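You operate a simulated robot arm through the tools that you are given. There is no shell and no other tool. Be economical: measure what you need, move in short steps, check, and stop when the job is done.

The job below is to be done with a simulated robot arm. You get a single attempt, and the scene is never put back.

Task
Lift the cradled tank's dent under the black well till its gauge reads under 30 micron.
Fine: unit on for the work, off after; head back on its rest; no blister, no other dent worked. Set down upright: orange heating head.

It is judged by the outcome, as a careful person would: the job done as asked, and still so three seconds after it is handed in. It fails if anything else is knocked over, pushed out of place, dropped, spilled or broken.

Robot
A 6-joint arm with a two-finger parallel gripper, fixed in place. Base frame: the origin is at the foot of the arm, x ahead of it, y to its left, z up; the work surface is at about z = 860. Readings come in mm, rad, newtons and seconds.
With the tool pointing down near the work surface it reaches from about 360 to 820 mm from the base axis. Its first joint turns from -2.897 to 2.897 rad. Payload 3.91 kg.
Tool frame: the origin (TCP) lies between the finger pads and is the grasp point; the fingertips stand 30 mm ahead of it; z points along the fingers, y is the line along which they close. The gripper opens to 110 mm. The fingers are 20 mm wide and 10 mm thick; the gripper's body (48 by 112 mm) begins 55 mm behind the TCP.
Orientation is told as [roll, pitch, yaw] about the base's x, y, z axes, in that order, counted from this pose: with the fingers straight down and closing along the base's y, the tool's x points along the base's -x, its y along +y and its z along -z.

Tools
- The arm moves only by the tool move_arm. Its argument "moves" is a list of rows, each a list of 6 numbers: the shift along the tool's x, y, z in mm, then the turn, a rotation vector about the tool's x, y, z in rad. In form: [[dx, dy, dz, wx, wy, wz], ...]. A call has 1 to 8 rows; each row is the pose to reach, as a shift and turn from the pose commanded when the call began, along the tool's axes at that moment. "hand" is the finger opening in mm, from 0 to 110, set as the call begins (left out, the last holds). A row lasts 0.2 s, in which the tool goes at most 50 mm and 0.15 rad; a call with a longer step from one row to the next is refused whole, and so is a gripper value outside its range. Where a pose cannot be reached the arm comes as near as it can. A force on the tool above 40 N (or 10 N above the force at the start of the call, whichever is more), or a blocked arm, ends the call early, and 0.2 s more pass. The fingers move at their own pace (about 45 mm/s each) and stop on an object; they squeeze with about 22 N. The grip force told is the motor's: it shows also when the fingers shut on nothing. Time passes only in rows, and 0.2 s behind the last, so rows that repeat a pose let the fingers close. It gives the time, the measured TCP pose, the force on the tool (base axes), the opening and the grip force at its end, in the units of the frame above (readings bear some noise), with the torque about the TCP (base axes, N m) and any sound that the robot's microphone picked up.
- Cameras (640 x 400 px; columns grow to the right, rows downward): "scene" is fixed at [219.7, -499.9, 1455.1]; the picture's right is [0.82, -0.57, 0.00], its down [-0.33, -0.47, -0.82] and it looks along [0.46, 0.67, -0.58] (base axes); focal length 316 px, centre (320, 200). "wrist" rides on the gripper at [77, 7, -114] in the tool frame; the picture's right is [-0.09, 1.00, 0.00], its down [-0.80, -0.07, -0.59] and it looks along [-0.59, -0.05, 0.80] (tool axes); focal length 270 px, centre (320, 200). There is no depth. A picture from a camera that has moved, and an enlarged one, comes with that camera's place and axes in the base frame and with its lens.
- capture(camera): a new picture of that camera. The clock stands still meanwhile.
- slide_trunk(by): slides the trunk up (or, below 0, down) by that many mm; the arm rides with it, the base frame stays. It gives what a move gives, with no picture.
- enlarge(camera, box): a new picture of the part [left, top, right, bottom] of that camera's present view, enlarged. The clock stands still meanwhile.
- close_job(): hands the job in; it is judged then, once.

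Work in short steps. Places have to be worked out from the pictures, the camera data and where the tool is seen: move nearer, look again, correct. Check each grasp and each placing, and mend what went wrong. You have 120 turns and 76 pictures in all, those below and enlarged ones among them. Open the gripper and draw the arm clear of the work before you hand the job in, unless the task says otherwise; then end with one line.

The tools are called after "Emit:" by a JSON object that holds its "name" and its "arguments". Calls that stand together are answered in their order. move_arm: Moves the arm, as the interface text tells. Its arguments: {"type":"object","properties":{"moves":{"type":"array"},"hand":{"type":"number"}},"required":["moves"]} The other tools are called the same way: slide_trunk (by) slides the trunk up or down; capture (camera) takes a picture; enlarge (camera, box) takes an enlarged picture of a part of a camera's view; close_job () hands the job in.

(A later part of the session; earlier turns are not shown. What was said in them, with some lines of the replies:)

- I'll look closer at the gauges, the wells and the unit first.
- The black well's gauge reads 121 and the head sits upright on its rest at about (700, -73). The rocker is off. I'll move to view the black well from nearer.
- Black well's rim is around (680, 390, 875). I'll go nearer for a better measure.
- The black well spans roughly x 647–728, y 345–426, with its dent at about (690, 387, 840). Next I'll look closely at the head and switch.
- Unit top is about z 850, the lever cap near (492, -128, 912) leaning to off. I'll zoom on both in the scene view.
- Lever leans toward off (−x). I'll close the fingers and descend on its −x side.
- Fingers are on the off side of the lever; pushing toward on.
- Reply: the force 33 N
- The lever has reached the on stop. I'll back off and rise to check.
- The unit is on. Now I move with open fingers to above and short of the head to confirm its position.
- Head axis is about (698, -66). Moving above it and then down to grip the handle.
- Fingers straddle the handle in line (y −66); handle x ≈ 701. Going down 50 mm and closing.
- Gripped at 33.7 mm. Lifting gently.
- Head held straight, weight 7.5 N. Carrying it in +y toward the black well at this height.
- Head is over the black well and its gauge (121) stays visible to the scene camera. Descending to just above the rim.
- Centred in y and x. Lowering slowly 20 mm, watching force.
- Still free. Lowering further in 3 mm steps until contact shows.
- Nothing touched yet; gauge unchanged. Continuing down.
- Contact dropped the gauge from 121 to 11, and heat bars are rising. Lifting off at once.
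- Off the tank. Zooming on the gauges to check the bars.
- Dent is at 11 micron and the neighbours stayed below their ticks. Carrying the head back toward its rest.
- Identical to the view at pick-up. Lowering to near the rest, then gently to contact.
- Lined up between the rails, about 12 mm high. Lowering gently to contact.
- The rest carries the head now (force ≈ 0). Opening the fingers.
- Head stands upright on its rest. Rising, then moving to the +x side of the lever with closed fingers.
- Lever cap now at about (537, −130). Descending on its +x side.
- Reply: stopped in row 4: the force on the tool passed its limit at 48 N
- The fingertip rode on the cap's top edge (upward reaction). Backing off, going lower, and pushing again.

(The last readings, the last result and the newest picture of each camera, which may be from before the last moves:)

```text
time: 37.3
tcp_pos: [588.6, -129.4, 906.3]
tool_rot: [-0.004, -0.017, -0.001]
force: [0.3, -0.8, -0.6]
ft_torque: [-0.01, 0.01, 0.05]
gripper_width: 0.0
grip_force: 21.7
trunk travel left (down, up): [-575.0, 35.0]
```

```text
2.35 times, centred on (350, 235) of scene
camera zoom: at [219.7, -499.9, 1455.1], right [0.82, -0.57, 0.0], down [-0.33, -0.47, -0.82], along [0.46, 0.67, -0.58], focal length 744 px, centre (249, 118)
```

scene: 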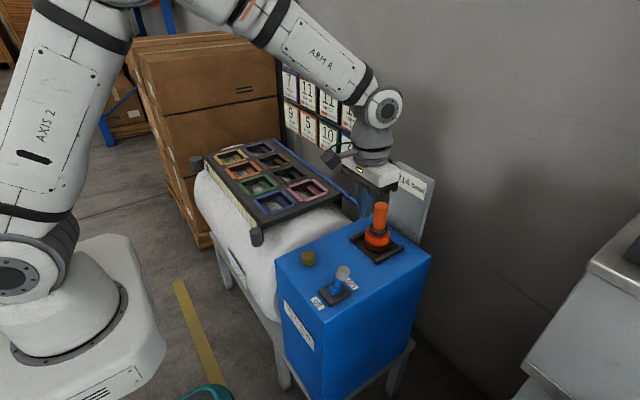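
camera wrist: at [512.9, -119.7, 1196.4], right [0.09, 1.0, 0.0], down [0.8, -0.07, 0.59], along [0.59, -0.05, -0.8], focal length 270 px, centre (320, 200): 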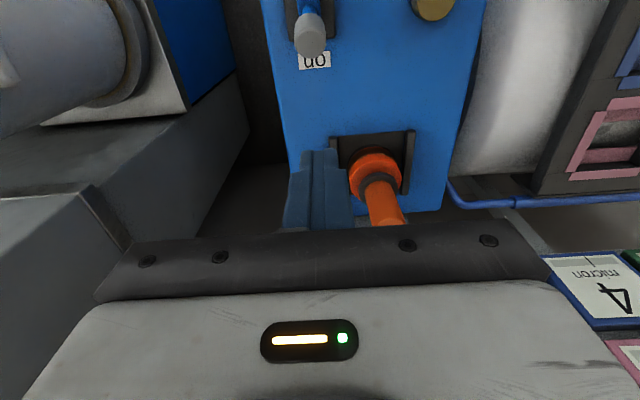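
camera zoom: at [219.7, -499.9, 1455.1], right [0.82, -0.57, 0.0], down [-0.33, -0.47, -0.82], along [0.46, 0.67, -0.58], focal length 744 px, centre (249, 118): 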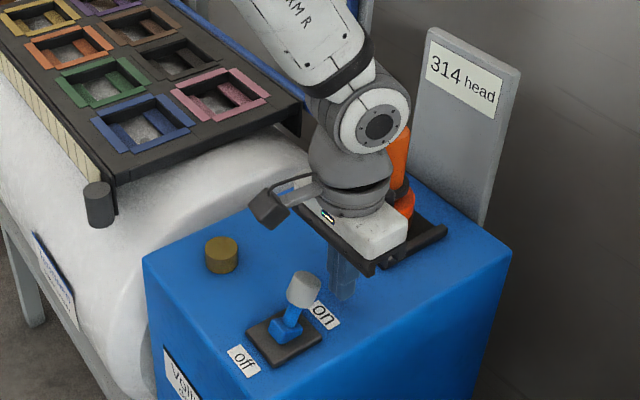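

Tips are now below the cap top. Pushing toward off more slowly.

Emit:
{"name": "move_arm", "arguments": {"moves": [[10, 0, 0, 0, 0, 0], [19, 0, 0, 0, 0, 0], [27, 0, 0, 0, 0, 0], [35, 0, 0, 0, 0, 0], [43, 0, 0, 0, 0, 0], [51, 0, 0, 0, 0, 0], [59, 0, 0, 0, 0, 0], [66, 0, 0, 0, 0, 0]]}}

Emit:
{"name": "enlarge", "arguments": {"camera": "scene", "box": [260, 150, 440, 320]}}

```text
time: 39.1
tcp_pos: [526.6, -128.4, 905.4]
tool_rot: [-0.007, -0.027, 0.001]
force: [31.4, 2.0, 7.4]
ft_torque: [0.12, -0.89, 0.04]
gripper_width: 0.0
grip_force: 22.5
trunk travel left (down, up): [-575.0, 35.0]
```

```text
2.35 times, centred on (350, 235) of scene
camera zoom: at [219.7, -499.9, 1455.1], right [0.82, -0.57, 0.0], down [-0.33, -0.47, -0.82], along [0.46, 0.67, -0.58], focal length 744 px, centre (249, 118)
```

zoom: 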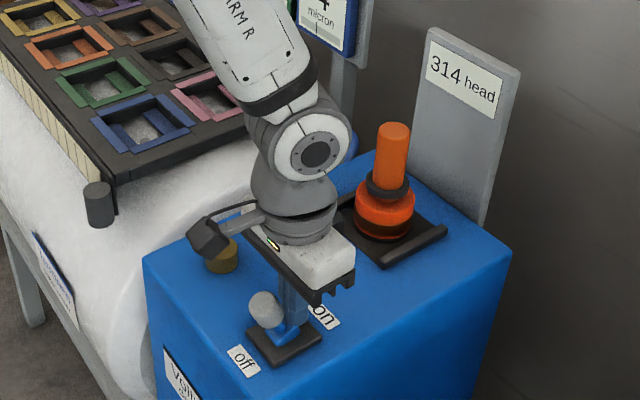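

Lever has gone over to off. Backing away and rising clear.

Emit:
{"name": "move_arm", "arguments": {"moves": [[-15, 0, 0, 0, 0, 0], [-25, 0, -20, 0, 0, 0], [-25, 0, -65, 0, 0, 0], [-25, 0, -110, 0, 0, 0], [0, 0, -155, 0, 0, 0], [45, 0, -200, 0, 0, 0], [85, 0, -220, 0, 0, 0], [85, 0, -220, 0, 0, 0]]}}

Emit:
{"name": "capture", "arguments": {"camera": "scene"}}

Emit:
{"name": "enlarge", "arguments": {"camera": "scene", "box": [270, 200, 430, 320]}}

Emit:
{"name": "enlarge", "arguments": {"camera": "scene", "box": [270, 60, 390, 180]}}

Emit:
{"name": "enlarge", "arguments": {"camera": "scene", "box": [190, 120, 350, 240]}}

```text
refused: row 5 steps farther than a row can; nothing moved
```

```text
32 pictures are left
```

scene: 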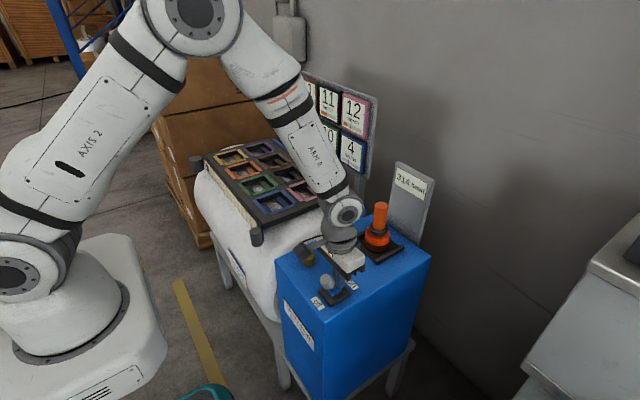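

```text
3.33 times, centred on (350, 260) of scene
camera zoom: at [219.7, -499.9, 1455.1], right [0.82, -0.57, 0.0], down [-0.33, -0.47, -0.82], along [0.46, 0.67, -0.58], focal length 1054 px, centre (220, 0)
```

zoom: 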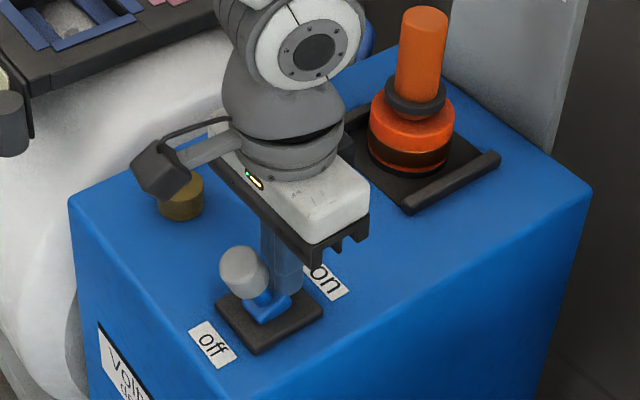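

```text
3.33 times, centred on (330, 120) of scene
camera zoom: at [219.7, -499.9, 1455.1], right [0.82, -0.57, 0.0], down [-0.33, -0.47, -0.82], along [0.46, 0.67, -0.58], focal length 1054 px, centre (287, 467)
```

zoom: 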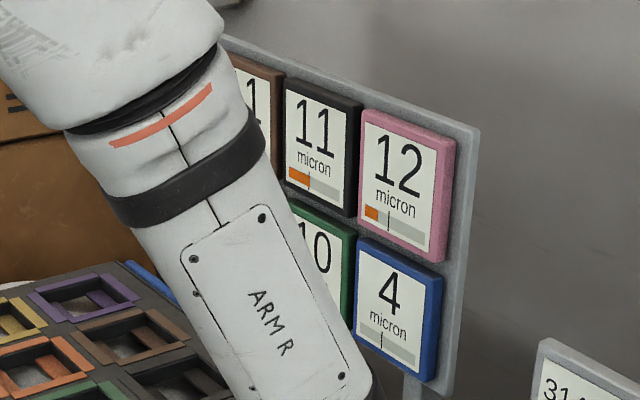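

```text
3.33 times, centred on (270, 180) of scene
camera zoom: at [219.7, -499.9, 1455.1], right [0.82, -0.57, 0.0], down [-0.33, -0.47, -0.82], along [0.46, 0.67, -0.58], focal length 1054 px, centre (487, 267)
```

zoom: 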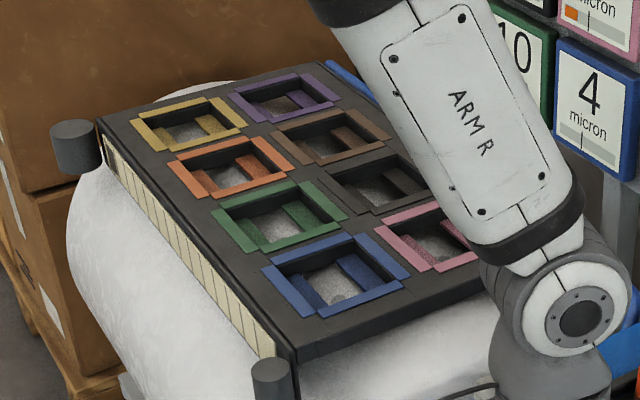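

The retreat was refused for step size; repeating with shorter steps.

Emit:
{"name": "move_arm", "arguments": {"moves": [[-15, 0, 0, 0, 0, 0], [-25, 0, -20, 0, 0, 0], [-25, 0, -65, 0, 0, 0], [-25, 0, -110, 0, 0, 0], [0, 0, -150, 0, 0, 0], [30, 0, -185, 0, 0, 0], [60, 0, -220, 0, 0, 0], [60, 0, -220, 0, 0, 0]]}}

Emit:
{"name": "move_arm", "arguments": {"hand": 110, "moves": [[20, 0, 0, 0, 0, 0], [40, 0, 0, 0, 0, 0], [40, 0, 0, 0, 0, 0], [40, 0, 0, 0, 0, 0], [40, 0, 0, 0, 0, 0], [40, 0, 0, 0, 0, 0], [40, 0, 0, 0, 0, 0]]}}

Emit:
{"name": "capture", "arguments": {"camera": "scene"}}

Emit:
{"name": "enlarge", "arguments": {"camera": "scene", "box": [270, 190, 430, 320]}}

Emit:
{"name": "enlarge", "arguments": {"camera": "scene", "box": [230, 60, 390, 220]}}

```text
time: 40.9
tcp_pos: [456.8, -126.3, 1123.8]
tool_rot: [-0.004, -0.016, 0.001]
force: [-0.1, -0.1, -0.2]
ft_torque: [-0.01, 0.0, 0.0]
gripper_width: 0.0
grip_force: 21.4
trunk travel left (down, up): [-575.0, 35.0]
```

```text
time: 42.5
tcp_pos: [418.3, -127.0, 1122.9]
tool_rot: [-0.002, -0.019, 0.001]
force: [0.1, -0.7, 0.5]
ft_torque: [-0.01, -0.02, 0.03]
gripper_width: 110.1
grip_force: 0.1
trunk travel left (down, up): [-575.0, 35.0]
```

```text
28 pictures are left
```

scene: 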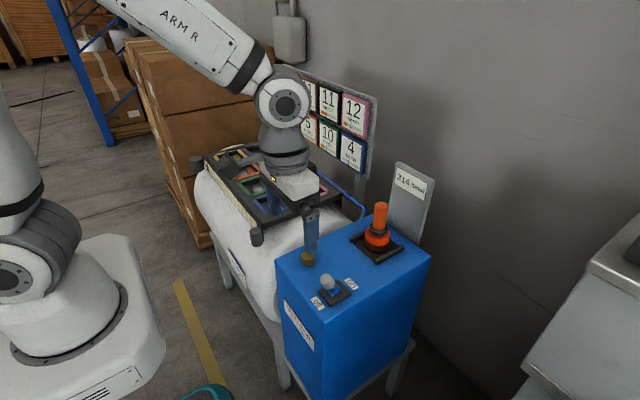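

```text
3.08 times, centred on (350, 255) of scene
camera zoom: at [219.7, -499.9, 1455.1], right [0.82, -0.57, 0.0], down [-0.33, -0.47, -0.82], along [0.46, 0.67, -0.58], focal length 973 px, centre (228, 31)
```

zoom: 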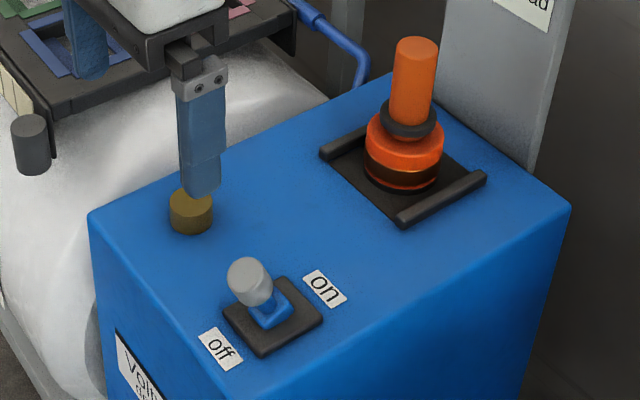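

```text
2.50 times, centred on (310, 140) of scene
camera zoom: at [219.7, -499.9, 1455.1], right [0.82, -0.57, 0.0], down [-0.33, -0.47, -0.82], along [0.46, 0.67, -0.58], focal length 790 px, centre (345, 350)
```

zoom: 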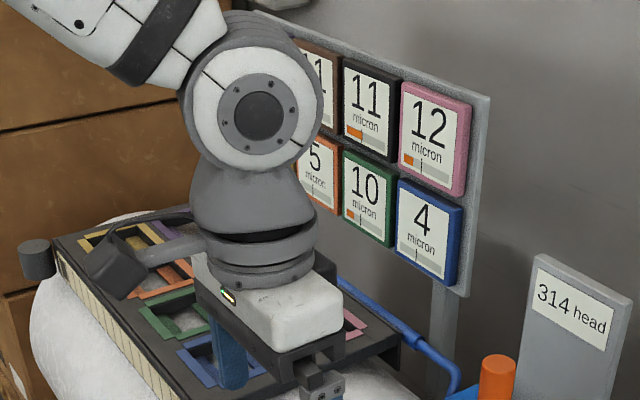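

The black gauge reads 11 micron, the lever is off, the head stands upright on its rest, and the arm is clear with its fingers open. I'm handing the job in.

Emit:
{"name": "close_job", "arguments": {}}

```text
The job is handed in.
```

The dent under the black well now reads 11 micron, down from 121. I saw no blister, and the other gauges I could read were unchanged. The unit is switched off, the orange head is upright on its rest, and the arm is clear.
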